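You operate a simulated robot arm through the tools that you are given. There is no shell and no other tool. Be economical: measure what you need, move in short steps, check, and stop when the job is done.

The job below is to be done with a simulated robot arm. You get a single attempt, and the scene is never put back.

## Task
Run about 50 mL of green powder into the jar on the turntable and shake it down.
Fine: fill at FILL by the display, turn back to LOAD, run the shaker till the powder stops sinking, then switch it off; leave the jar in its pocket and the other small jars alone.

Only the result counts: the job must be done as asked and must still hold three seconds after the hand-in. Knocking over, shifting, dropping, spilling or breaking anything else fails it.

## Robot
A 6-joint arm with a two-finger parallel gripper, fixed in place. Base frame: the origin is at the foot of the arm, x ahead of it, y to its left, z up; the work surface is at about z = 86.8. Readings come in cm, rad, newtons and seconds.
With the tool pointing down near the work surface it reaches from about 24 to 64 cm from the base axis. Its first joint turns from -1.152 to 1.152 rad. Payload 2.7 kg.
The TCP is the grasp point between the finger pads, 2.3 cm short of the fingertips. In the tool frame z runs along the fingers and y along their closing line. Largest opening 9.4 cm; finger width 3.8, thickness 1; the body of the gripper, 5.4 by 9.6 cm, starts 3.9 cm behind the TCP.
Orientation is that of the tool frame in the base frame, as a unit quaternion [w, x, y, z]. With the fingers straight down and closing along the base's y, the tool's x points along the base's -x, its y along +y and its z along -z.

## Interface
- The arm moves only by the tool apply_moves. Its argument "increments" is a list of rows, each a list of 3 entries, a list of its own where there are three numbers: the finger opening in cm, from 0 to 9.4, then the shift along the tool's x, y, z in units of 30 mm (1.0 is 30 mm), then the turn, a rotation vector about the tool's x, y, z in units of 5 degrees (1.0 is 5 degrees). In form: [[gripper, [dx, dy, dz], [rx, ry, rz]], ...]. A call has 1 to 10 rows; each row shifts and turns the commanded pose from where the row before left it, along the tool's axes as they then stand. A call with a number of a shift or a turn outside -1 to 1 is refused whole. Each row takes 0.2 s and may step no farther than 5 cm and 0.15 rad from the row before; otherwise, or with a gripper value out of range, the whole call is refused. Where a pose cannot be reached the arm comes as near as it can. A force on the tool above 70 N (or 10 N above the force at the start of the call, whichever is more), or a blocked arm, ends the call early, and 0.2 s more pass. The fingers move at their own pace (about 4.5 cm/s each) and stop on an object; they squeeze with about 33 N. The grip force told is the motor's: it shows also when the fingers shut on nothing. Time passes only in rows, and 0.2 s behind the last, so rows that do not move let the fingers close. The reply holds the time, the measured pose of the TCP, the force on the tool along the base axes, the opening and the grip force, in the units named above and with some noise.
- Cameras (640 x 400 px; columns grow to the right, rows downward): "scene" is fixed at [9.01, -43.86, 141.82]; the picture's right is [0.75, -0.66, 0.00], its down [-0.26, -0.29, -0.92] and it looks along [0.61, 0.69, -0.39] (base axes); focal length 349 px, centre (320, 200). "wrist" rides on the gripper at [8.7, 1.6, -7.4] in the tool frame; the picture's right is [-0.18, 0.98, 0.00], its down [-0.58, -0.11, -0.81] and it looks along [-0.79, -0.15, 0.59] (tool axes); focal length 243 px, centre (320, 200). There is no depth. A picture from a camera that has moved, and an enlarged one, comes with that camera's place and axes in the base frame and with its lens. The place of the scene camera against the robot may be out by one fixed shift of up to 1.8 cm in any direction.
- capture(camera): a new picture of that camera. No time passes.
- zoom(camera, box): a new picture of the part [left, top, right, bottom] of that camera's present view, enlarged. No time passes.
- close_job(): hands the job in; it is judged then, once.

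Go step by step. Nothing tells you positions but the pictures and the camera data: compare them with the known pose of the tool, close in by small moves and look again before you grip or let go. The budget is 120 turns and 76 pictures, counting those below and the enlarged ones. Unless the task says otherwise, let go and move clear before handing in.

The tools are called after "Emit:" as name(argument=value, ...) on one line, values as JSON. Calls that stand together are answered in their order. apply_moves: Moves the arm, as the interface text tells. Its arguments: {"type":"object","properties":{"increments":{"type":"array","items":{"type":"array"}}},"required":["increments"]} The other tools are called the same way: capture (camera) takes a picture; zoom (camera, box) takes an enlarged picture of a part of a camera's view; close_job () hands the job in.

At the start:

```text
time: 0.0
ee_pos: [35.82, 1.59, 128.49]
ee_rot: [0.0, -0.001, 1.0, 0.0]
contact_force: [0.0, 0.7, -1.1]
gripper_width: 9.39
grasp_force: 0.1
```

scene: 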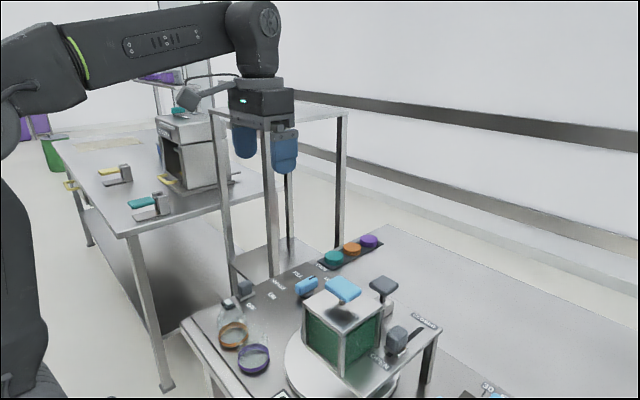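
wrist: 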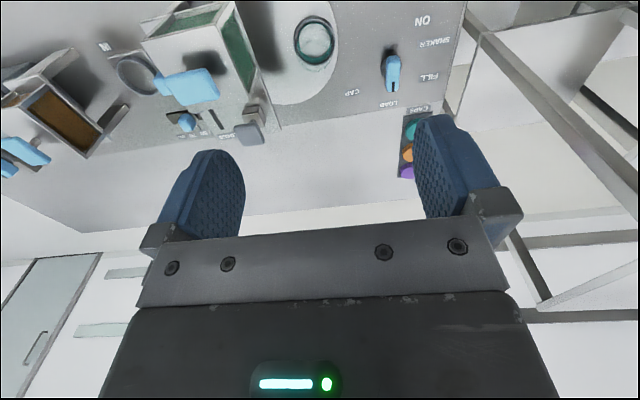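

I see a bench with a turntable, hoppers and knobs; I need enlarged views to read the labels before moving.

Emit:
zoom(camera="scene", box=[180, 220, 500, 400])

Emit:
zoom(camera="wrist", box=[0, 0, 280, 175])

Emit:
zoom(camera="wrist", box=[240, 0, 520, 175])

```text
2.00 times, centred on (340, 310) of scene
camera zoom: at [9.01, -43.86, 141.82], right [0.75, -0.66, 0.0], down [-0.26, -0.29, -0.92], along [0.61, 0.69, -0.39], focal length 699 px, centre (280, -20)
```

zoom: 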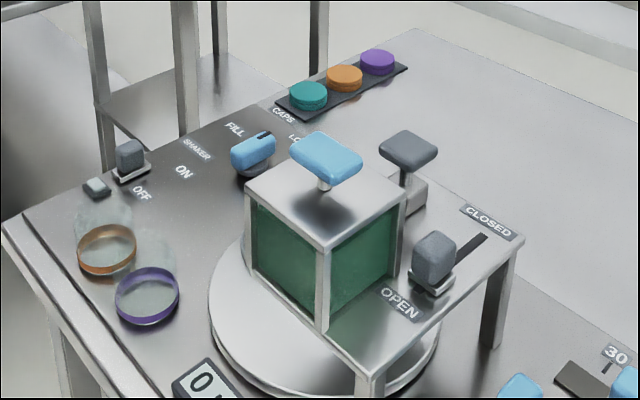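

```text
2.29 times, centred on (140, 88) of wrist
camera zoom: at [27.06, 3.25, 135.92], right [0.18, 0.98, 0.0], down [0.58, -0.11, 0.81], along [0.79, -0.15, -0.59], focal length 555 px, centre (731, 457)
```

zoom: 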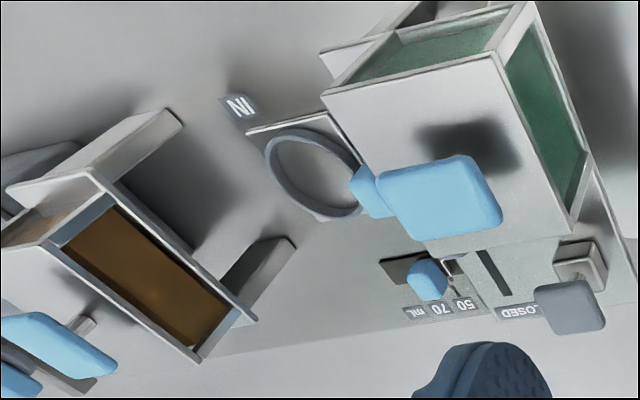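

```text
2.29 times, centred on (380, 88) of wrist
camera zoom: at [27.06, 3.25, 135.92], right [0.18, 0.98, 0.0], down [0.58, -0.11, 0.81], along [0.79, -0.15, -0.59], focal length 555 px, centre (183, 457)
```

zoom: 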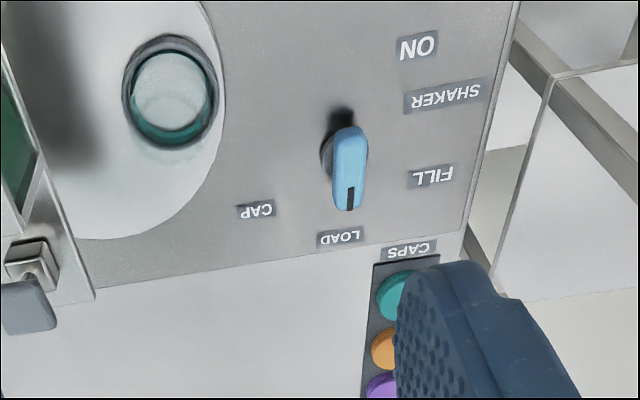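

The green hopper stands near (41,-16), the jar near (43,-1) and the pointer knob near (52,12). I'll shift and tilt to see the panel from above.

Emit:
apply_moves(increments=[[9.4, [0, -1, 0], [0, 1, 0]], [9.4, [0, -1, 0], [0, 1, 0]], [9.4, [0, -1, 0], [0, 1, 0]], [9.4, [0, -1, 0], [0, 1, 0]], [9.4, [0, -1, 0], [0, 1, 0]]])

Emit:
capture(camera="wrist")

```text
time: 1.2
ee_pos: [33.99, -13.34, 123.32]
ee_rot: [-0.214, -0.001, 0.977, -0.001]
contact_force: [0.5, -0.6, -0.4]
gripper_width: 9.4
grasp_force: 0.1
out of reach, approached as far as the arm can: row 3, 4, 5
```

```text
70 pictures are left
camera wrist: at [29.14, -11.64, 133.78], right [0.16, 0.98, -0.08], down [0.87, -0.11, 0.49], along [0.47, -0.15, -0.87], focal length 243 px, centre (320, 200)
```

wrist: 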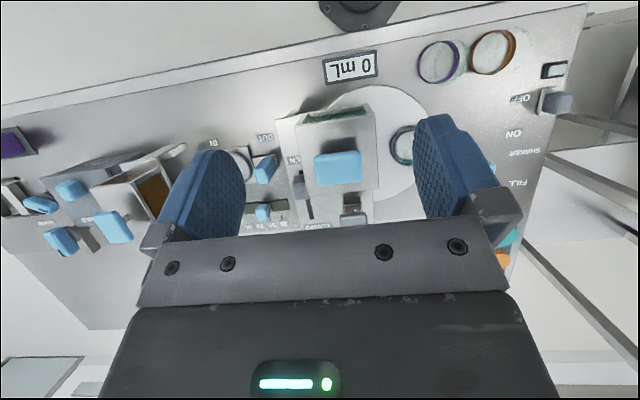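

Emit:
zoom(camera="wrist", box=[0, 110, 200, 260])

Emit:
zoom(camera="wrist", box=[220, 90, 420, 240])

Emit:
zoom(camera="wrist", box=[400, 20, 600, 170])

```text
2.67 times, centred on (100, 185) of wrist
camera zoom: at [29.14, -11.64, 133.78], right [0.16, 0.98, -0.08], down [0.87, -0.11, 0.49], along [0.47, -0.15, -0.87], focal length 647 px, centre (907, 240)
```

zoom: 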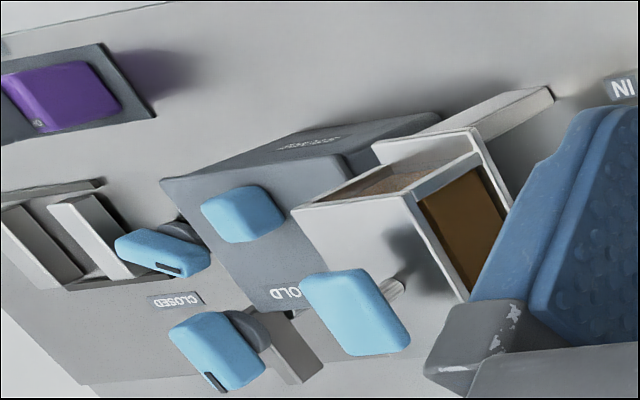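

```text
2.67 times, centred on (320, 165) of wrist
camera zoom: at [29.14, -11.64, 133.78], right [0.16, 0.98, -0.08], down [0.87, -0.11, 0.49], along [0.47, -0.15, -0.87], focal length 647 px, centre (320, 293)
```

zoom: 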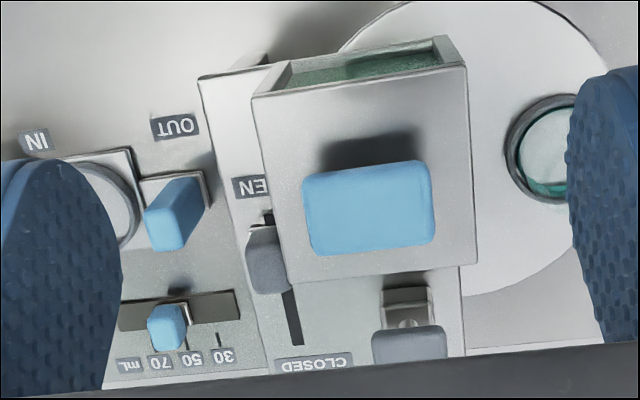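

```text
2.67 times, centred on (500, 95) of wrist
camera zoom: at [29.14, -11.64, 133.78], right [0.16, 0.98, -0.08], down [0.87, -0.11, 0.49], along [0.47, -0.15, -0.87], focal length 647 px, centre (-160, 480)
```

zoom: 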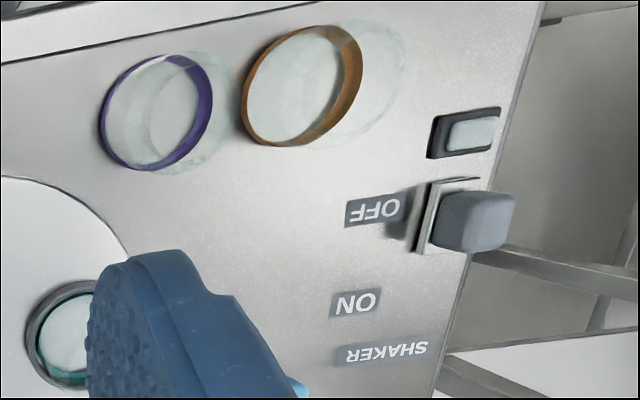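

The gate slider, dose slider and shaker switch are roughly placed. I'll straighten the tool and view the hopper gate closer.

Emit:
apply_moves(increments=[[9.4, [0, 0, 0], [0, -1, 0]], [9.4, [0, 0, 0], [0, -1, 0]], [9.4, [0, 0, 0], [0, -1, 0]], [9.4, [0, 0, 0], [0, -1, 0]], [9.4, [0, 0, 0], [0, -0.95, 0]], [9.4, [-0.8, -0.9, 0], [0, 0, 0]], [9.4, [-0.8, -0.9, 0], [0, 0, 0]], [9.4, [-0.8, -0.9, 0], [0, 0, 0]]])

Emit:
capture(camera="wrist")

```text
time: 3.0
ee_pos: [41.2, -21.23, 122.88]
ee_rot: [-0.002, -0.001, 1.0, 0.001]
contact_force: [0.4, 0.4, 0.2]
gripper_width: 9.38
grasp_force: 0.1
```

```text
66 pictures are left
camera wrist: at [32.42, -19.57, 130.41], right [0.18, 0.98, 0.0], down [0.58, -0.11, 0.81], along [0.79, -0.15, -0.59], focal length 243 px, centre (320, 200)
```

wrist: 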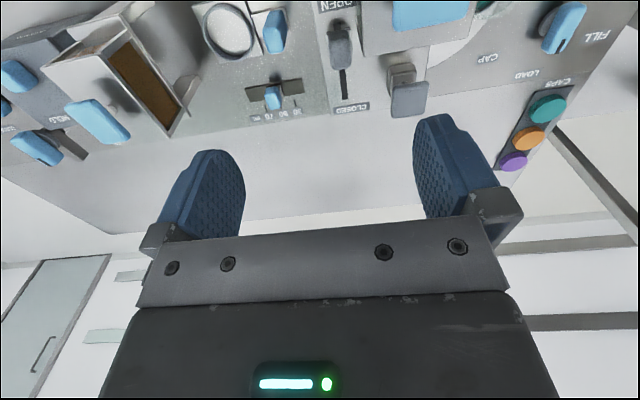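

Emit:
zoom(camera="wrist", box=[180, 0, 500, 150])

Emit:
zoom(camera="scene", box=[300, 300, 500, 400])

```text
2.00 times, centred on (340, 75) of wrist
camera zoom: at [32.42, -19.57, 130.41], right [0.18, 0.98, 0.0], down [0.58, -0.11, 0.81], along [0.79, -0.15, -0.59], focal length 485 px, centre (280, 450)
```

zoom: 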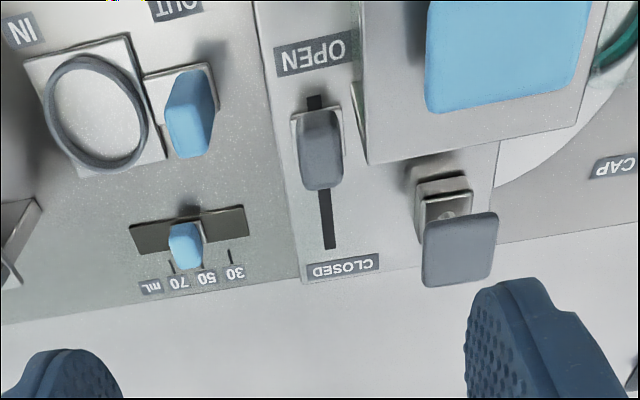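

```text
3.20 times, centred on (400, 350) of scene
camera zoom: at [9.01, -43.86, 141.82], right [0.75, -0.66, 0.0], down [-0.26, -0.29, -0.92], along [0.61, 0.69, -0.39], focal length 1118 px, centre (64, -280)
```

zoom: 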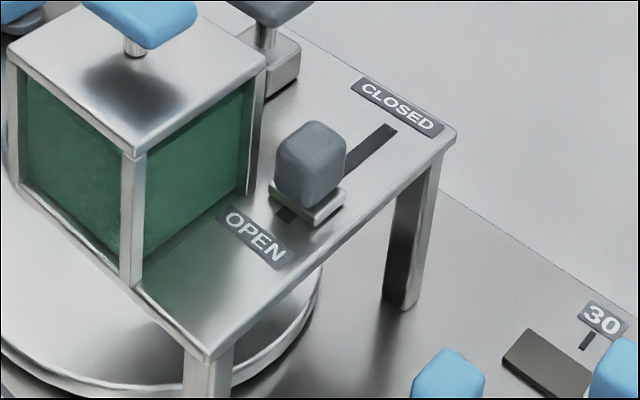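

The gate knob sits near (44,-19.6,102), nearer OPEN than CLOSED, with the hopper top at z≈107.5. I'll turn the tool 90° so the camera faces +y and the fingers close along x.

Emit:
apply_moves(increments=[[9.4, [0, 0, 0], [0, 0, -1]], [9.4, [0, 0, 0], [0, 0, -1]], [9.4, [0, 0, 0], [0, 0, -1]], [9.4, [0, 0, 0], [0, 0, -1]], [9.4, [0, 0, 0], [0, 0, -1]], [9.4, [0, 0, 0], [0, 0, -1]], [9.4, [0, 0, 0], [0, 0, -1]], [9.4, [0, 0, 0], [0, 0, -1]], [9.4, [0, 0, 0], [0, 0, -1]], [9.4, [0, 0, 0], [0, 0, -1]]])

Emit:
apply_moves(increments=[[9.4, [0, 0, 0], [0, 0, -1]], [9.4, [0, 0, 0], [0, 0, -1]], [9.4, [0, 0, 0], [0, 0, -1]], [9.4, [0, 0, 0], [0, 0, -1]], [9.4, [0, 0, 0], [0, 0, -1]], [9.4, [0, 0, 0], [0, 0, -1]], [9.4, [0, 0, 0], [0, 0, -1]], [9.4, [0, 0, 0], [0, 0, -1]]])

Emit:
capture(camera="wrist")

Emit:
capture(camera="scene")

```text
time: 5.2
ee_pos: [41.18, -21.48, 123.2]
ee_rot: [-0.002, -0.424, 0.906, 0.0]
contact_force: [1.0, 0.1, 0.3]
gripper_width: 9.42
grasp_force: 0.0
```

```text
time: 7.0
ee_pos: [41.22, -21.44, 123.13]
ee_rot: [0.0, 0.708, -0.706, -0.001]
contact_force: [-0.1, 0.0, 0.9]
gripper_width: 9.42
grasp_force: 0.1
```

```text
63 pictures are left
camera wrist: at [39.53, -30.07, 130.61], right [-0.98, 0.18, 0.0], down [0.11, 0.58, 0.81], along [0.14, 0.79, -0.59], focal length 243 px, centre (320, 200)
```

wrist: 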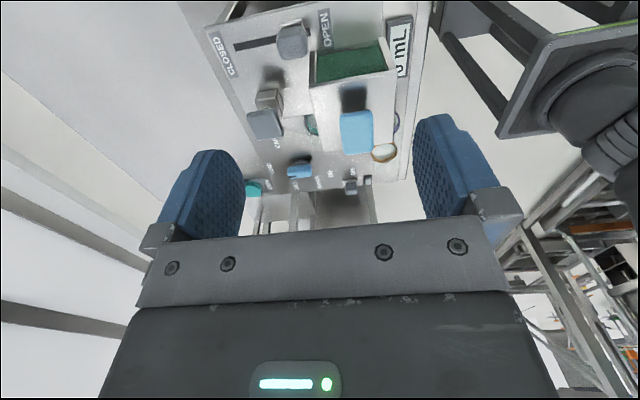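

```text
62 pictures are left
```

scene: 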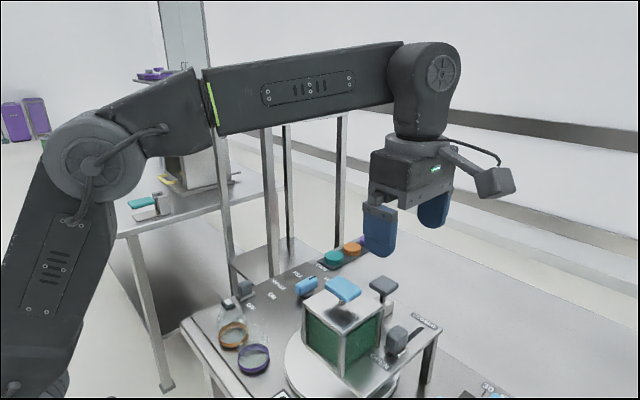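

Emit:
zoom(camera="wrist", box=[190, 0, 420, 144])

```text
2.78 times, centred on (305, 72) of wrist
camera zoom: at [39.53, -30.07, 130.61], right [-0.98, 0.18, 0.0], down [0.11, 0.58, 0.81], along [0.14, 0.79, -0.59], focal length 674 px, centre (362, 556)
```

zoom: 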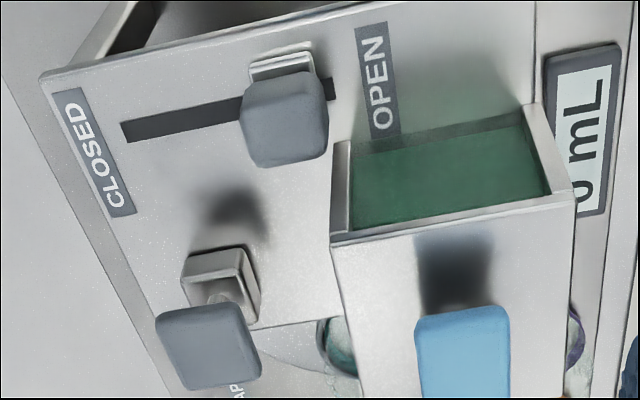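

The gate knob centre is about (44.3,-19.8) with the slot running along x from 42.4 to 51.7 at z≈98.7. I'll descend above it, straddling along x.

Emit:
apply_moves(increments=[[9.4, [-0.15, -1, 0], [0, 0, 0]], [9.4, [0, -0.03, 1], [0, 0, 0]], [9.4, [0, 0, 1], [0, 0, 0]], [9.4, [0, 0, 1], [0, 0, 0]], [9.4, [0, 0, 1], [0, 0, 0]], [9.4, [0, 0, 1], [0, 0, 0]]])

Emit:
capture(camera="wrist")

Emit:
zoom(camera="scene", box=[270, 240, 470, 400])

```text
time: 8.4
ee_pos: [44.35, -20.95, 108.17]
ee_rot: [0.001, 0.708, -0.707, -0.001]
contact_force: [0.1, -0.6, -0.1]
gripper_width: 9.41
grasp_force: 0.0
```

```text
60 pictures are left
camera wrist: at [42.58, -29.56, 115.59], right [-0.98, 0.18, 0.0], down [0.11, 0.58, 0.81], along [0.15, 0.79, -0.59], focal length 243 px, centre (320, 200)
```

wrist: 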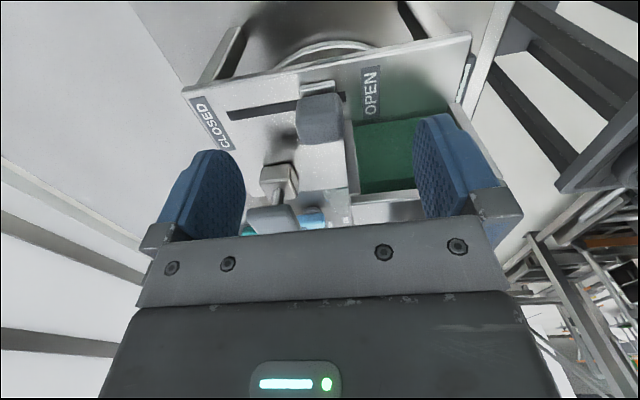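

```text
2.50 times, centred on (370, 320) of scene
camera zoom: at [9.01, -43.86, 141.82], right [0.75, -0.66, 0.0], down [-0.26, -0.29, -0.92], along [0.61, 0.69, -0.39], focal length 873 px, centre (195, -100)
```

zoom: 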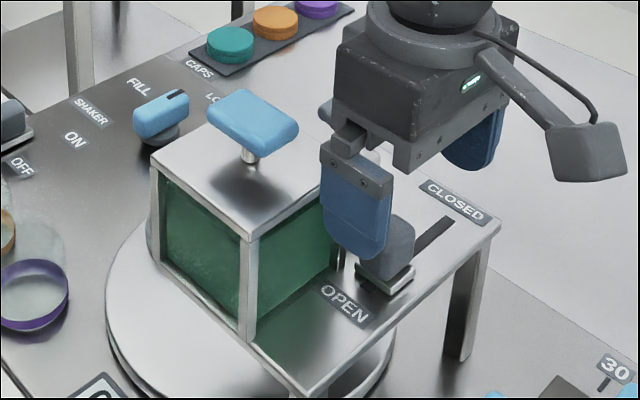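

Emit:
apply_moves(increments=[[9.4, [0, 0, 0.6], [0, 0, 0]], [9.4, [0, 0, 0.6], [0, 0, 0]], [9.4, [0, 0, 0.6], [0, 0, 0]], [9.4, [0, 0, 0.05], [0, 0, 0]]])

Emit:
capture(camera="wrist")

Emit:
zoom(camera="scene", box=[270, 240, 470, 400])

```text
time: 9.4
ee_pos: [44.28, -20.99, 102.62]
ee_rot: [0.001, 0.708, -0.706, 0.0]
contact_force: [0.3, -0.6, 2.4]
gripper_width: 9.38
grasp_force: 0.0
```

```text
58 pictures are left
camera wrist: at [42.53, -29.53, 110.17], right [-0.98, 0.18, 0.0], down [0.11, 0.58, 0.81], along [0.15, 0.79, -0.59], focal length 243 px, centre (320, 200)
```

wrist: 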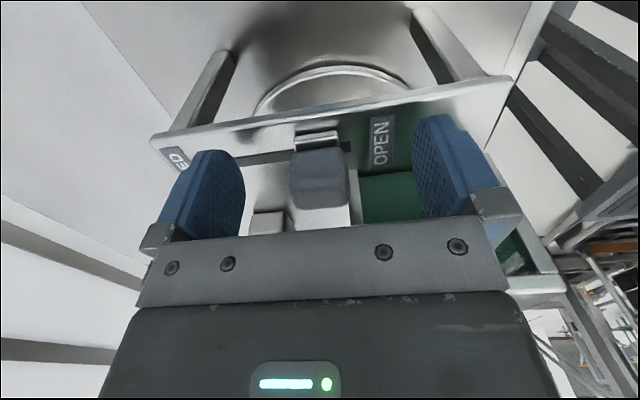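

```text
2.50 times, centred on (370, 320) of scene
camera zoom: at [9.0, -43.86, 141.82], right [0.75, -0.66, 0.0], down [-0.26, -0.29, -0.92], along [0.61, 0.69, -0.39], focal length 873 px, centre (195, -100)
```

zoom: 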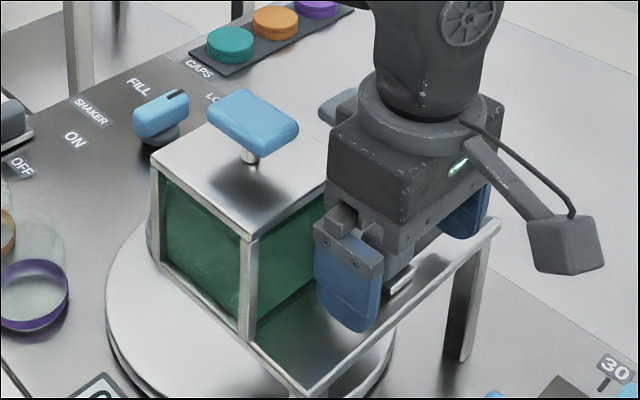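

The knob is between the fingers; I close on it.

Emit:
apply_moves(increments=[[0, [0, 0, 0], [0, 0, 0]], [0, [0, 0, 0], [0, 0, 0]], [0, [0, 0, 0], [0, 0, 0]], [0, [0, 0, 0], [0, 0, 0]], [0, [0, 0, 0], [0, 0, 0]], [0, [0, 0, 0], [0, 0, 0]]])

Emit:
capture(camera="wrist")

```text
time: 10.8
ee_pos: [44.36, -20.92, 102.67]
ee_rot: [-0.001, 0.707, -0.707, 0.001]
contact_force: [25.1, -2.9, -0.1]
gripper_width: 3.14
grasp_force: 45.1
```

```text
56 pictures are left
camera wrist: at [42.68, -29.51, 110.19], right [-0.98, 0.18, 0.0], down [0.11, 0.58, 0.81], along [0.15, 0.79, -0.59], focal length 243 px, centre (320, 200)
```

wrist: 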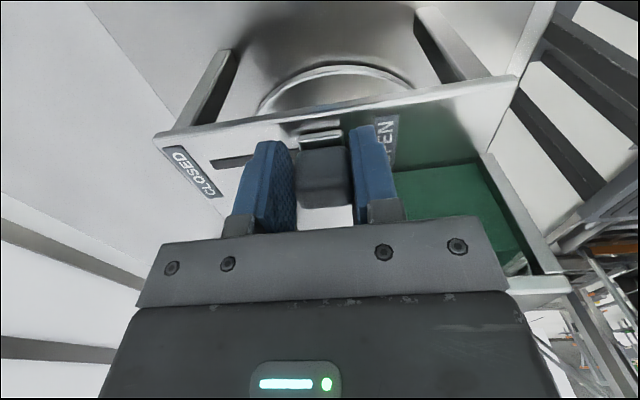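

Emit:
apply_moves(increments=[[0, [0, -0.3, 0], [0, 0, 0]], [0, [0, -0.3, 0], [0, 0, 0]], [0, [0, -0.3, 0], [0, 0, 0]], [0, [0, -0.3, 0], [0, 0, 0]]])

Emit:
zoom(camera="wrist", box=[120, 40, 520, 290])

```text
time: 11.8
ee_pos: [47.79, -21.01, 102.73]
ee_rot: [0.001, 0.708, -0.706, -0.001]
contact_force: [-0.3, 6.1, 13.3]
gripper_width: 3.16
grasp_force: 45.1
```

```text
1.60 times, centred on (320, 165) of wrist
camera zoom: at [46.17, -29.54, 110.16], right [-0.98, 0.18, 0.0], down [0.11, 0.58, 0.81], along [0.15, 0.79, -0.59], focal length 388 px, centre (320, 256)
```

zoom: 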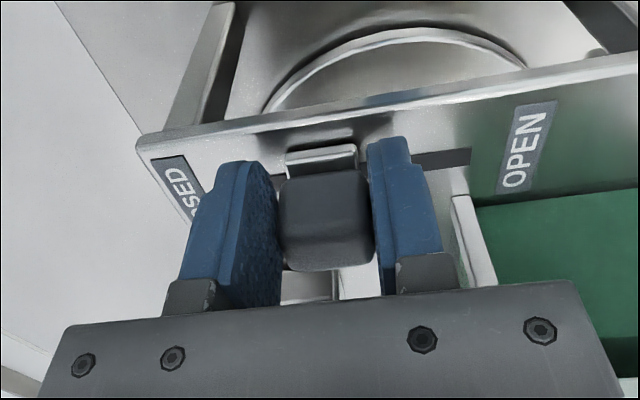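

Emit:
apply_moves(increments=[[0, [0, -0.3, 0], [0, 0, 0]], [0, [0, -0.2, 0], [0, 0, 0]]])

Emit:
apply_moves(increments=[[0, [0, -0.1, 0], [0, 0, 0]], [0, [0, -0.1, 0], [0, 0, 0]]])

Emit:
zoom(camera="wrist", box=[120, 40, 520, 290])

```text
time: 12.4
ee_pos: [49.36, -20.97, 102.62]
ee_rot: [0.0, 0.708, -0.706, 0.0]
contact_force: [0.6, 10.3, 14.5]
gripper_width: 3.16
grasp_force: 45.1
```

```text
time: 13.0
ee_pos: [49.64, -20.96, 102.67]
ee_rot: [0.003, 0.708, -0.706, -0.005]
contact_force: [-37.2, 21.5, 23.2]
gripper_width: 3.18
grasp_force: 44.8
```

```text
1.60 times, centred on (320, 165) of wrist
camera zoom: at [48.0, -29.55, 110.14], right [-0.98, 0.18, 0.01], down [0.12, 0.58, 0.81], along [0.14, 0.79, -0.59], focal length 388 px, centre (320, 256)
```

zoom: 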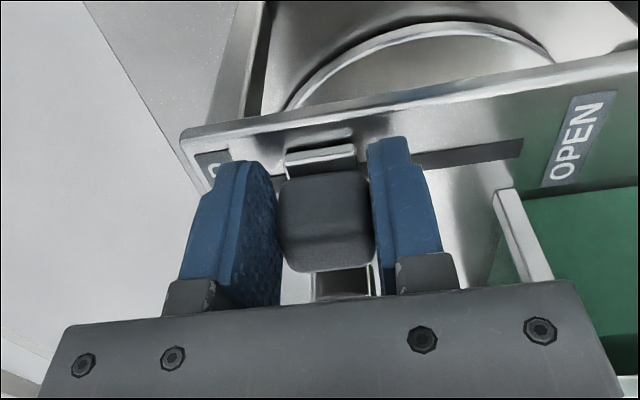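

Gate is at its CLOSED stop (x≈49.6). Releasing and rising, then on to the turntable knob.

Emit:
apply_moves(increments=[[0, [0, 0.08, 0], [0, 0, 0]], [6, [0, 0, 0], [0, 0, 0]], [6, [0, 0, 0], [0, 0, 0]], [6, [0, 0, -0.5], [0, 0, 0]], [6, [0, 0, -1], [0, 0, 0]], [9.4, [0, 0, -1], [0, 0, 0]], [9.4, [0, 0, -1], [0, 0, 0]], [9.4, [0, 0, -1], [0, 0, 0]], [9.4, [0, 0, -1], [0, 0, 0]], [9.4, [0, 0, -1], [0, 0, 0]]])

Emit:
zoom(camera="scene", box=[270, 240, 470, 400])

```text
time: 15.2
ee_pos: [49.6, -21.12, 122.1]
ee_rot: [0.002, 0.708, -0.706, -0.002]
contact_force: [0.5, 0.2, -0.1]
gripper_width: 9.39
grasp_force: 0.0
```

```text
2.50 times, centred on (370, 320) of scene
camera zoom: at [9.0, -43.86, 141.82], right [0.75, -0.66, 0.0], down [-0.26, -0.29, -0.92], along [0.61, 0.69, -0.39], focal length 873 px, centre (195, -100)
```

zoom: 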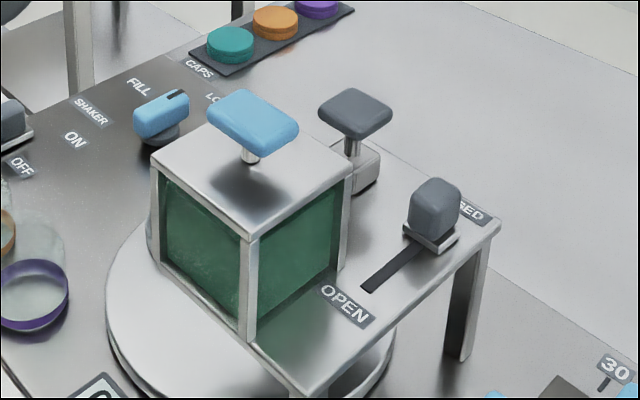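

Gate shows closed. Now I carry the tool over to the turntable knob at high level and turn it back to close along y.

Emit:
apply_moves(increments=[[9.4, [-1, 0, 0], [0, 0, 0]], [9.4, [-1, 0, 0], [0, 0, 0]], [9.4, [-1, 0, 0], [0, 0, 0]], [9.4, [-1, 0, 0], [0, 0, 0]], [9.4, [-1, 0, 0], [0, 0, 0]], [9.4, [-1, 0, 0], [0, 0, 0]], [9.4, [-1, 0, 0], [0, 0, 0]], [9.4, [-1, 0, 0], [0, 0, 0]], [9.4, [-1, 0, 0], [0, 0, 0]], [9.4, [-1, 0, 0], [0, 0, 0]]])

Emit:
apply_moves(increments=[[9.4, [-0.3, 0, 0], [0, 0, 1]], [9.4, [0, 0, 0], [0, 0, 1]], [9.4, [0, 0, 0], [0, 0, 1]], [9.4, [0, 0, 0], [0, 0, 1]], [9.4, [0, 0, 0], [0, 0, 1]], [9.4, [0, 0, 0], [0, 0, 1]], [9.4, [0, 0, 0], [0, 0, 1]], [9.4, [0, 0, 0], [0, 0, 1]], [9.4, [0, 0, 0], [0, 0, 1]]])

Emit:
apply_moves(increments=[[9.4, [0, 0, 0], [0, 0, 1]], [9.4, [0, 0, 0], [0, 0, 1]], [9.4, [0, 0, 0], [0, 0, 1]], [9.4, [0, 0, 0], [0, 0, 1]], [9.4, [0, 0, 0], [0, 0, 1]], [9.4, [0, 0, 0], [0, 0, 1]], [9.4, [0, 0, 0], [0, 0, 1]], [9.4, [0, 0, 0], [0, 0, 1]], [9.4, [0, 0, 0], [0, 0, 1]]])

Emit:
capture(camera="wrist")

```text
time: 17.4
ee_pos: [49.8, 8.86, 122.16]
ee_rot: [0.002, 0.707, -0.707, -0.002]
contact_force: [-0.5, -0.1, -0.9]
gripper_width: 9.39
grasp_force: 0.1
```

```text
time: 19.4
ee_pos: [49.69, 9.77, 122.08]
ee_rot: [-0.001, -0.382, 0.924, -0.001]
contact_force: [0.1, 0.0, -0.4]
gripper_width: 9.39
grasp_force: 0.1
```

```text
time: 21.4
ee_pos: [49.66, 9.89, 122.06]
ee_rot: [-0.002, 0.001, 1.0, 0.001]
contact_force: [-0.1, -0.1, 0.1]
gripper_width: 9.39
grasp_force: 0.0
```

```text
52 pictures are left
camera wrist: at [40.97, 11.56, 129.57], right [0.18, 0.98, 0.0], down [0.58, -0.11, 0.8], along [0.79, -0.15, -0.59], focal length 243 px, centre (320, 200)
```

wrist: 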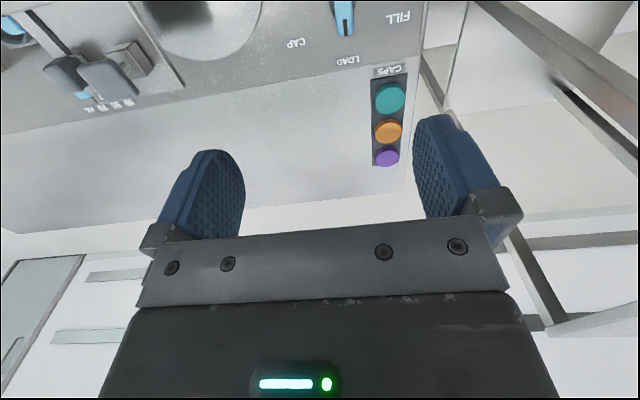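

Emit:
apply_moves(increments=[[9.4, [1, 0.3, 1], [0, 0, 0]], [9.4, [1, 0.3, 1], [0, 0, 0]], [9.4, [0, 0.2, 1], [0, 0, 0]], [9.4, [0, 0.1, 1], [0, 0, 0]]])

Emit:
zoom(camera="wrist", box=[120, 0, 440, 200])

```text
time: 22.4
ee_pos: [43.49, 12.53, 109.86]
ee_rot: [-0.001, 0.0, 1.0, 0.001]
contact_force: [0.4, 0.4, 0.3]
gripper_width: 9.41
grasp_force: 0.0
```

```text
2.00 times, centred on (280, 100) of wrist
camera zoom: at [34.86, 14.16, 117.33], right [0.18, 0.98, 0.0], down [0.58, -0.11, 0.81], along [0.79, -0.15, -0.59], focal length 485 px, centre (400, 400)
```

zoom: 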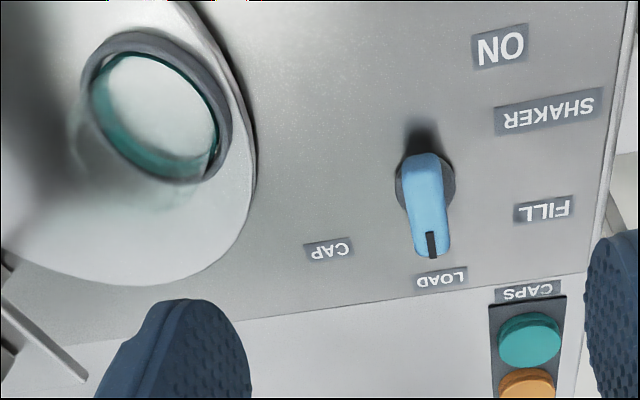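

Dial axis is about (51.9,12.6), bar along x, pointer at LOAD. I move above it and lower.

Emit:
apply_moves(increments=[[7, [-1, 0, 0.5], [0, 0, 0]], [7, [-1, 0, 0.5], [0, 0, 0]], [7, [-0.8, 0.02, 0.5], [0, 0, 0]], [7, [0, 0, 1], [0, 0, 0]], [7, [0, 0, 1], [0, 0, 0]]])

Emit:
capture(camera="wrist")

Emit:
zoom(camera="scene", box=[220, 200, 420, 325])

```text
time: 23.6
ee_pos: [52.12, 12.52, 99.44]
ee_rot: [0.0, -0.001, 1.0, 0.0]
contact_force: [-0.5, 0.2, -0.1]
gripper_width: 6.98
grasp_force: 0.1
```

```text
50 pictures are left
camera wrist: at [43.36, 14.25, 106.96], right [0.18, 0.98, 0.0], down [0.58, -0.11, 0.8], along [0.79, -0.15, -0.59], focal length 243 px, centre (320, 200)
```

wrist: 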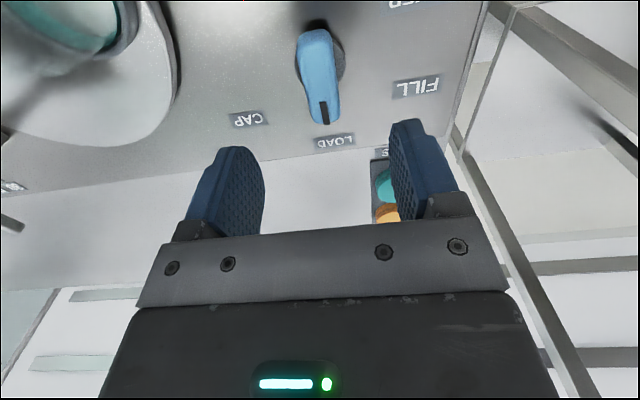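

```text
3.20 times, centred on (320, 262) of scene
camera zoom: at [9.01, -43.86, 141.82], right [0.75, -0.66, 0.0], down [-0.26, -0.29, -0.92], along [0.61, 0.69, -0.39], focal length 1118 px, centre (320, 0)
```

zoom: 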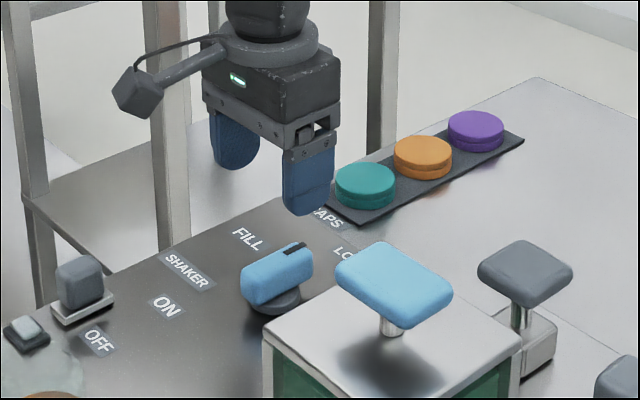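

Emit:
apply_moves(increments=[[7, [0.1, 0, 0.8], [0, 0, 0]], [7, [0, 0, 0.8], [0, 0, 0]], [7, [0, 0, 0.6], [0, 0, 0]], [7, [0, 0, 0.45], [0, 0, 0]]])

Emit:
capture(camera="wrist")

Emit:
zoom(camera="scene", box=[220, 200, 420, 325])

```text
time: 24.6
ee_pos: [51.67, 12.6, 91.73]
ee_rot: [-0.002, 0.0, 1.0, 0.0]
contact_force: [0.1, 0.5, 0.2]
gripper_width: 7.0
grasp_force: 0.0
```

```text
48 pictures are left
camera wrist: at [42.93, 14.3, 99.12], right [0.18, 0.98, 0.0], down [0.58, -0.11, 0.8], along [0.79, -0.15, -0.59], focal length 243 px, centre (320, 200)
```

wrist: 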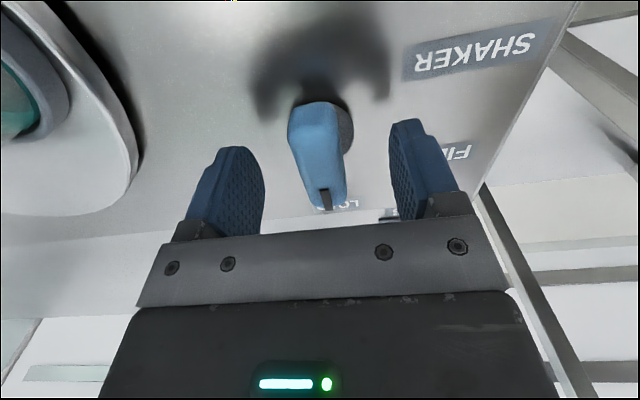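

```text
3.20 times, centred on (320, 262) of scene
camera zoom: at [9.01, -43.86, 141.82], right [0.75, -0.66, 0.0], down [-0.26, -0.29, -0.92], along [0.61, 0.69, -0.39], focal length 1118 px, centre (320, 0)
```

zoom: 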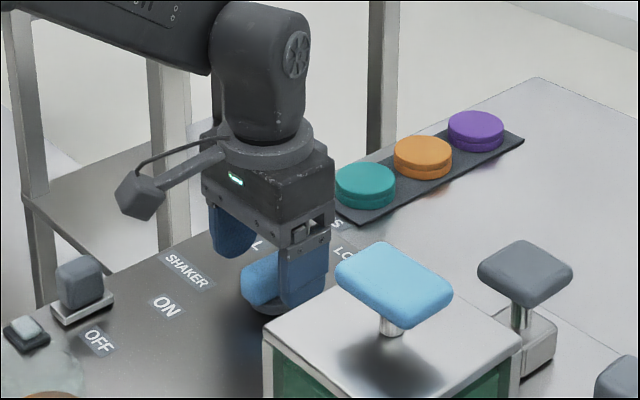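

Emit:
apply_moves(increments=[[0, [0, 0, 0], [0, 0, 0]], [0, [0, 0, 0], [0, 0, 0]], [0, [0, 0, 0], [0, 0, 0]], [0, [0, 0, 0], [0, 0, 0]], [0, [0, 0, 0], [0, 0, 0]]])

Emit:
capture(camera="wrist")

```text
time: 25.8
ee_pos: [51.72, 12.47, 91.55]
ee_rot: [-0.001, 0.0, 1.0, 0.0]
contact_force: [-0.1, -7.4, -0.6]
gripper_width: 2.4
grasp_force: 44.9
```

```text
46 pictures are left
camera wrist: at [42.95, 14.23, 99.16], right [0.18, 0.98, 0.0], down [0.58, -0.11, 0.8], along [0.79, -0.15, -0.59], focal length 243 px, centre (320, 200)
```

wrist: 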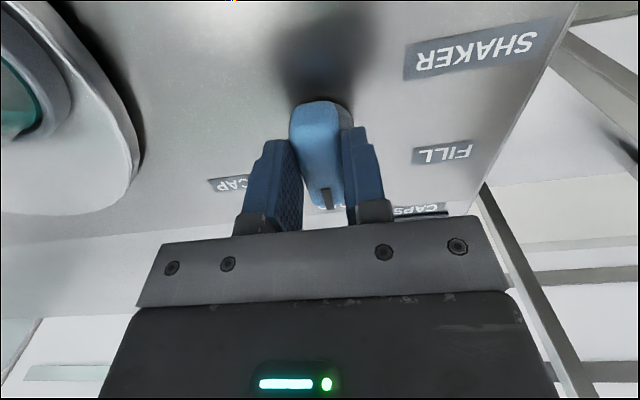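

Emit:
apply_moves(increments=[[0, [0, 0, 0], [0, 0, -0.5]], [0, [0, 0, 0], [0, 0, -0.5]], [0, [0, 0, 0], [0, 0, -0.5]], [0, [0, 0, 0], [0, 0, -0.5]], [0, [0, 0, 0], [0, 0, -0.5]], [0, [0, 0, 0], [0, 0, -0.5]]])

Emit:
capture(camera="wrist")

```text
time: 27.2
ee_pos: [51.7, 12.45, 91.81]
ee_rot: [-0.002, -0.13, 0.991, 0.001]
contact_force: [-9.3, -25.4, 9.7]
gripper_width: 2.39
grasp_force: 44.9
```

```text
45 pictures are left
camera wrist: at [42.86, 11.82, 99.18], right [-0.08, 1.0, 0.0], down [0.59, 0.05, 0.8], along [0.8, 0.06, -0.6], focal length 243 px, centre (320, 200)
```

wrist: 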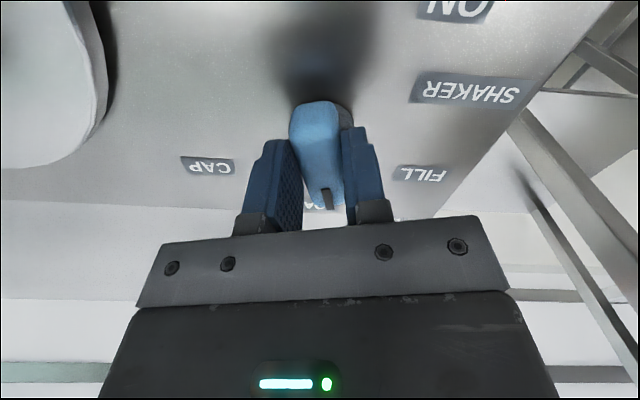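

Emit:
apply_moves(increments=[[0, [0, -0.05, 0], [0, 0, -0.6]], [0, [0, 0, 0], [0, 0, -0.6]], [0, [0, 0, 0], [0, 0, -0.6]], [0, [0, 0, 0], [0, 0, -0.6]], [0, [0, 0, 0], [0, 0, -0.6]], [0, [0, 0, 0], [0, 0, -0.6]], [0, [0, 0, 0], [0, 0, -0.6]], [0, [0, 0, 0], [0, 0, -0.6]], [0, [0, 0, 0], [0, 0, -0.6]]])

Emit:
capture(camera="wrist")

Emit:
zoom(camera="scene", box=[220, 200, 480, 400])

```text
time: 29.2
ee_pos: [51.9, 12.14, 91.69]
ee_rot: [-0.002, -0.359, 0.933, -0.001]
contact_force: [-2.3, -25.5, 7.7]
gripper_width: 2.42
grasp_force: 45.6
```

```text
44 pictures are left
camera wrist: at [44.23, 7.7, 99.17], right [-0.52, 0.85, 0.0], down [0.51, 0.31, 0.8], along [0.69, 0.42, -0.59], focal length 243 px, centre (320, 200)
```

wrist: 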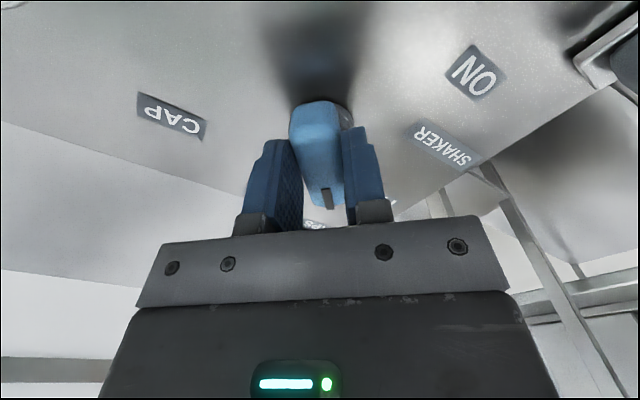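

```text
2.00 times, centred on (350, 300) of scene
camera zoom: at [8.99, -43.92, 141.8], right [0.75, -0.66, 0.0], down [-0.26, -0.29, -0.92], along [0.61, 0.69, -0.39], focal length 699 px, centre (260, 0)
```

zoom: 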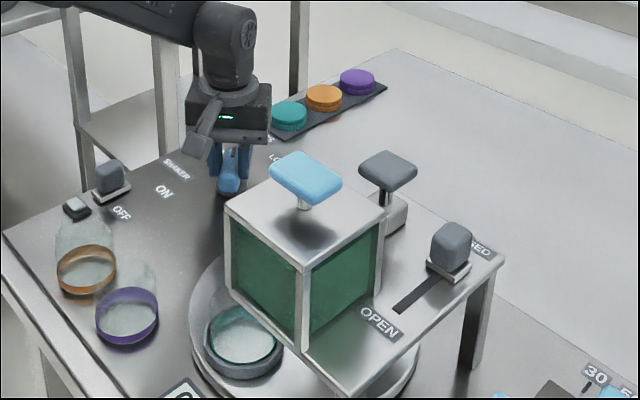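

The jar has swung round to just in front of the hopper; I continue towards FILL.

Emit:
apply_moves(increments=[[0, [0, -0.04, 0], [0, 0, -0.6]], [0, [0, 0, 0], [0, 0, -0.6]], [0, [0, 0, 0], [0, 0, -0.6]], [0, [0, 0, 0], [0, 0, -0.6]], [0, [0, 0, 0], [0, 0, -0.6]], [0, [0, 0, 0], [0, 0, -0.6]]])

Emit:
capture(camera="wrist")

Emit:
zoom(camera="scene", box=[220, 200, 480, 400])

```text
time: 30.6
ee_pos: [51.93, 12.13, 91.74]
ee_rot: [-0.002, -0.501, 0.865, -0.001]
contact_force: [-4.6, -26.9, 12.0]
gripper_width: 2.39
grasp_force: 44.5
```

```text
42 pictures are left
camera wrist: at [46.13, 5.51, 99.16], right [-0.76, 0.65, 0.0], down [0.39, 0.45, 0.8], along [0.52, 0.61, -0.59], focal length 243 px, centre (320, 200)
```

wrist: 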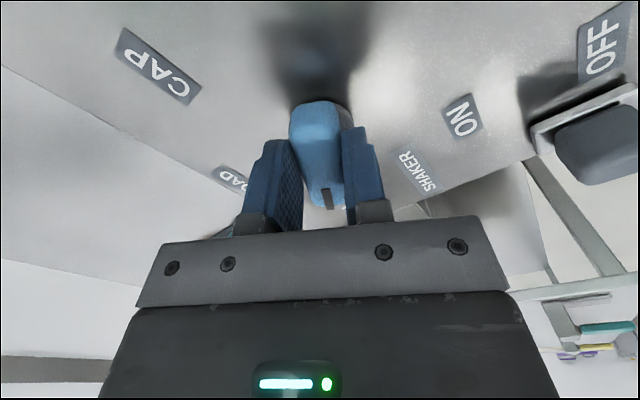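

```text
2.00 times, centred on (350, 300) of scene
camera zoom: at [8.98, -43.93, 141.8], right [0.75, -0.66, 0.0], down [-0.26, -0.29, -0.92], along [0.61, 0.69, -0.39], focal length 699 px, centre (260, 0)
```

zoom: 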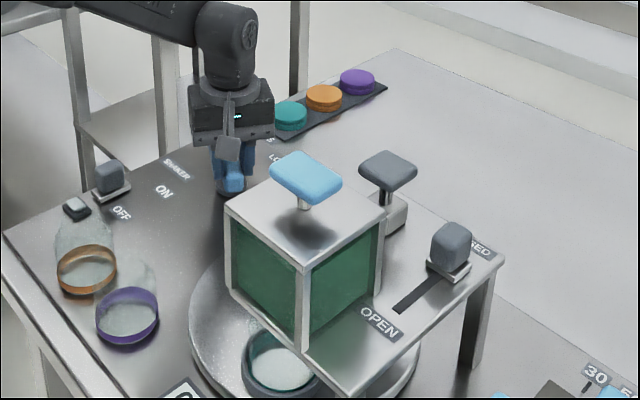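

Emit:
apply_moves(increments=[[0, [0, 0, 0], [0, 0, -0.5]], [0, [0, 0, 0], [0, 0, -0.4]], [0, [0, 0, 0], [0, 0, 0]]])

Emit:
apply_moves(increments=[[6, [0, 0, 0], [0, 0, 0]], [6, [0, 0, 0], [0, 0, 0]], [6, [0, 0, 0], [0, 0, 0]], [6, [0, 0, -0.5], [0, 0, 0]], [6, [0, 0, -1], [0, 0, 0]], [6, [0, 0, -1], [0, 0, 0]]])

Emit:
capture(camera="wrist")

Emit:
capture(camera="scene")

```text
time: 31.4
ee_pos: [52.1, 12.12, 91.66]
ee_rot: [-0.001, -0.534, 0.845, -0.002]
contact_force: [-1.7, -27.0, 13.8]
gripper_width: 2.37
grasp_force: 44.9
```

```text
time: 32.8
ee_pos: [51.93, 12.17, 99.2]
ee_rot: [-0.001, -0.534, 0.845, 0.0]
contact_force: [-0.5, 0.1, 0.2]
gripper_width: 6.01
grasp_force: 0.0
```

```text
40 pictures are left
camera wrist: at [46.65, 5.29, 106.72], right [-0.81, 0.59, 0.0], down [0.35, 0.48, 0.81], along [0.47, 0.65, -0.59], focal length 243 px, centre (320, 200)
```

wrist: 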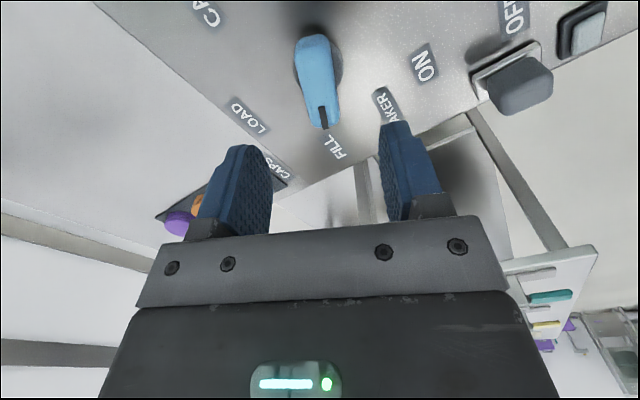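

```text
39 pictures are left
```

scene: 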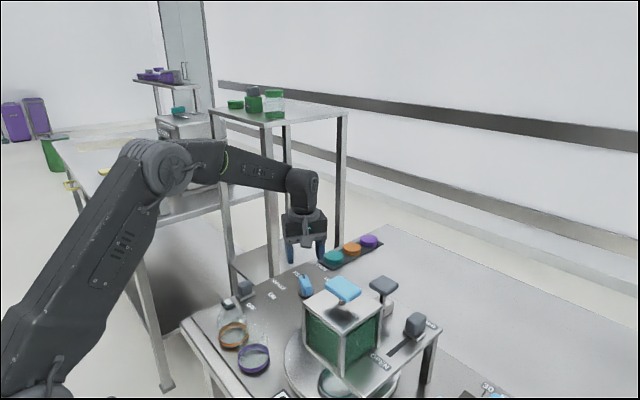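

Emit:
zoom(camera="scene", box=[270, 280, 450, 400])

Emit:
zoom(camera="wrist", box=[260, 10, 420, 170])

```text
3.33 times, centred on (360, 340) of scene
camera zoom: at [9.01, -43.86, 141.82], right [0.75, -0.66, 0.0], down [-0.26, -0.29, -0.92], along [0.61, 0.69, -0.39], focal length 1164 px, centre (187, -267)
```

zoom: 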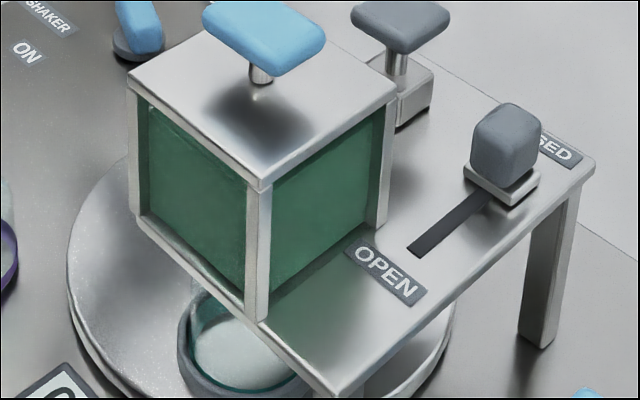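

```text
2.50 times, centred on (340, 90) of wrist
camera zoom: at [46.65, 5.29, 106.72], right [-0.81, 0.59, 0.0], down [0.35, 0.48, 0.81], along [0.47, 0.65, -0.59], focal length 606 px, centre (270, 475)
```

zoom: 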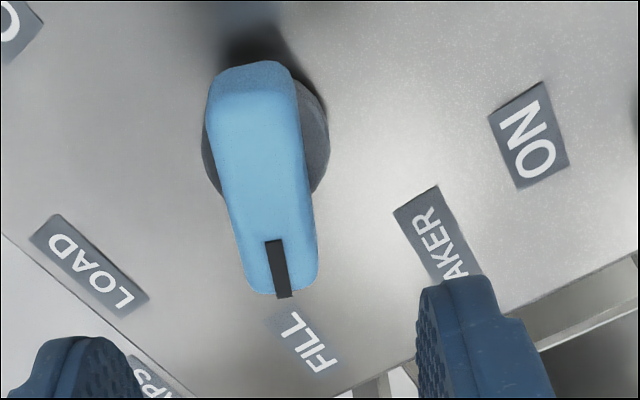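

Jar now sits under the hopper (~39,-13). Let me see how much of the display the scene camera shows.

Emit:
zoom(camera="scene", box=[250, 375, 310, 400])

```text
10.67 times, centred on (280, 388) of scene
camera zoom: at [9.01, -43.86, 141.82], right [0.75, -0.66, 0.0], down [-0.26, -0.29, -0.92], along [0.61, 0.69, -0.39], focal length 3726 px, centre (747, -1800)
```

zoom: 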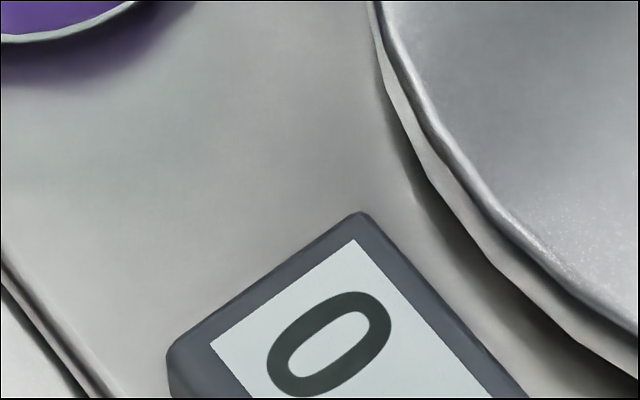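

The display's first digit reads well from the scene camera. Now back up and over to the gate knob.

Emit:
apply_moves(increments=[[6, [0, 0, -1], [0, 0, -1]], [6, [0, 0, -1], [0, 0, -1]], [6, [0, 0, -1], [0, 0, -1]], [6, [0, 0, -1], [0, 0, -1]], [6, [0, 0, -1], [0, 0, -1]], [6, [0, 0, -1], [0, 0, -0.1]], [6, [0, 0, -1], [0, 0, 0]], [6, [0, 0, -0.6], [0, 0, 0]]])

Emit:
apply_moves(increments=[[6, [1, 0.1, 0], [0, 0, 0]], [6, [1, 0.1, 0], [0, 0, 0]], [6, [1, 0.1, 0], [0, 0, 0]], [6, [1, 0.1, 0], [0, 0, 0]], [6, [1, 0.1, 0], [0, 0, 0]], [6, [1, 0.1, 0], [0, 0, 0]], [6, [1, 0.1, 0], [0, 0, 0]], [6, [1, 0.1, 0], [0, 0, 0]], [6, [1, 0, 0], [0, 0, 0]], [6, [1, 0, 0], [0, 0, 0]]])

```text
time: 34.6
ee_pos: [51.91, 12.35, 122.09]
ee_rot: [0.0, 0.708, -0.706, -0.001]
contact_force: [0.0, 0.5, -0.4]
gripper_width: 6.0
grasp_force: 0.0
```

```text
time: 36.8
ee_pos: [49.45, -17.59, 121.98]
ee_rot: [0.001, 0.707, -0.707, -0.001]
contact_force: [-0.6, 0.3, -0.9]
gripper_width: 6.0
grasp_force: 0.1
```

Emit:
apply_moves(increments=[[6, [1, -0.05, 0], [0, 0, 0]], [6, [0.13, 0, 1], [0, 0, 0]], [6, [0, 0, 1], [0, 0, 0]], [6, [0, 0, 1], [0, 0, 0]], [6, [0, 0, 1], [0, 0, 0]], [6, [0, 0, 1], [0, 0, 0]]])

Emit:
capture(camera="wrist")

```text
time: 38.2
ee_pos: [49.71, -20.96, 106.99]
ee_rot: [0.001, 0.708, -0.706, -0.001]
contact_force: [0.0, -1.3, 0.0]
gripper_width: 5.99
grasp_force: 0.0
```

```text
35 pictures are left
camera wrist: at [47.92, -29.56, 114.47], right [-0.98, 0.18, 0.0], down [0.11, 0.58, 0.81], along [0.15, 0.79, -0.59], focal length 243 px, centre (320, 200)
```

wrist: 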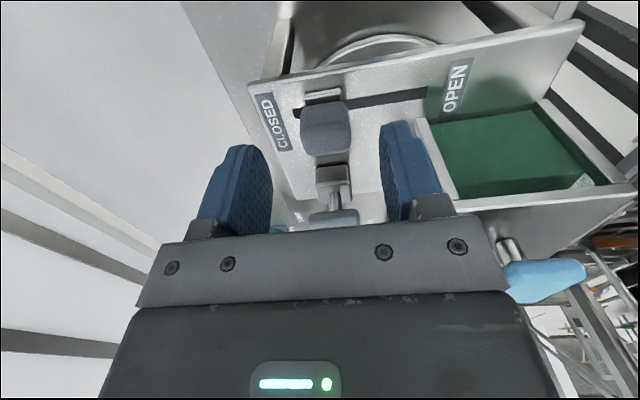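

Emit:
apply_moves(increments=[[6, [0, 0, 0.6], [0, 0, 0]], [6, [0, 0, 0.5], [0, 0, 0]], [6, [0, 0, 0.36], [0, 0, 0]], [0, [0, 0, 0], [0, 0, 0]], [0, [0, 0, 0], [0, 0, 0]], [0, [0, 0, 0], [0, 0, 0]], [0, [0, 0, 0], [0, 0, 0]]])

Emit:
zoom(camera="scene", box=[230, 280, 430, 400])

```text
time: 39.8
ee_pos: [49.64, -21.03, 102.57]
ee_rot: [0.002, 0.707, -0.707, -0.003]
contact_force: [-11.9, 1.2, -1.1]
gripper_width: 3.16
grasp_force: 45.3
```

```text
3.20 times, centred on (330, 340) of scene
camera zoom: at [8.98, -43.85, 141.82], right [0.75, -0.66, 0.0], down [-0.26, -0.29, -0.92], along [0.61, 0.69, -0.39], focal length 1118 px, centre (288, -248)
```

zoom: 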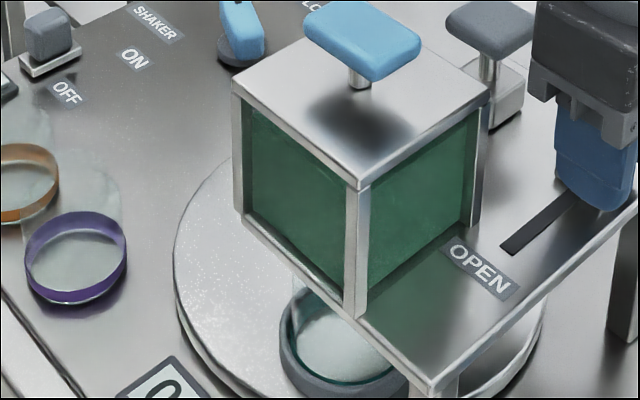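

Gripped at the closed end. I open the gate about 1 cm and look at display and jar.

Emit:
apply_moves(increments=[[0, [0, 0.2, 0], [0, 0, 0]], [0, [0, 0.15, 0], [0, 0, 0]]])

Emit:
zoom(camera="scene", box=[250, 340, 350, 400])

```text
time: 40.4
ee_pos: [48.67, -20.95, 102.38]
ee_rot: [0.001, 0.707, -0.707, -0.001]
contact_force: [0.1, -0.6, -11.9]
gripper_width: 3.16
grasp_force: 44.7
```

```text
6.40 times, centred on (300, 370) of scene
camera zoom: at [9.03, -43.87, 141.81], right [0.75, -0.66, 0.0], down [-0.26, -0.29, -0.92], along [0.61, 0.69, -0.39], focal length 2236 px, centre (448, -888)
```

zoom: 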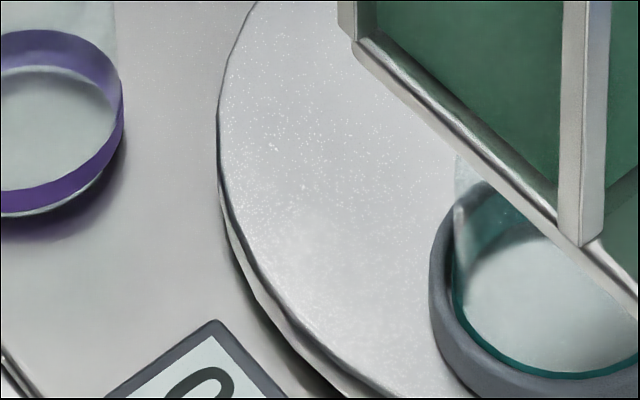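

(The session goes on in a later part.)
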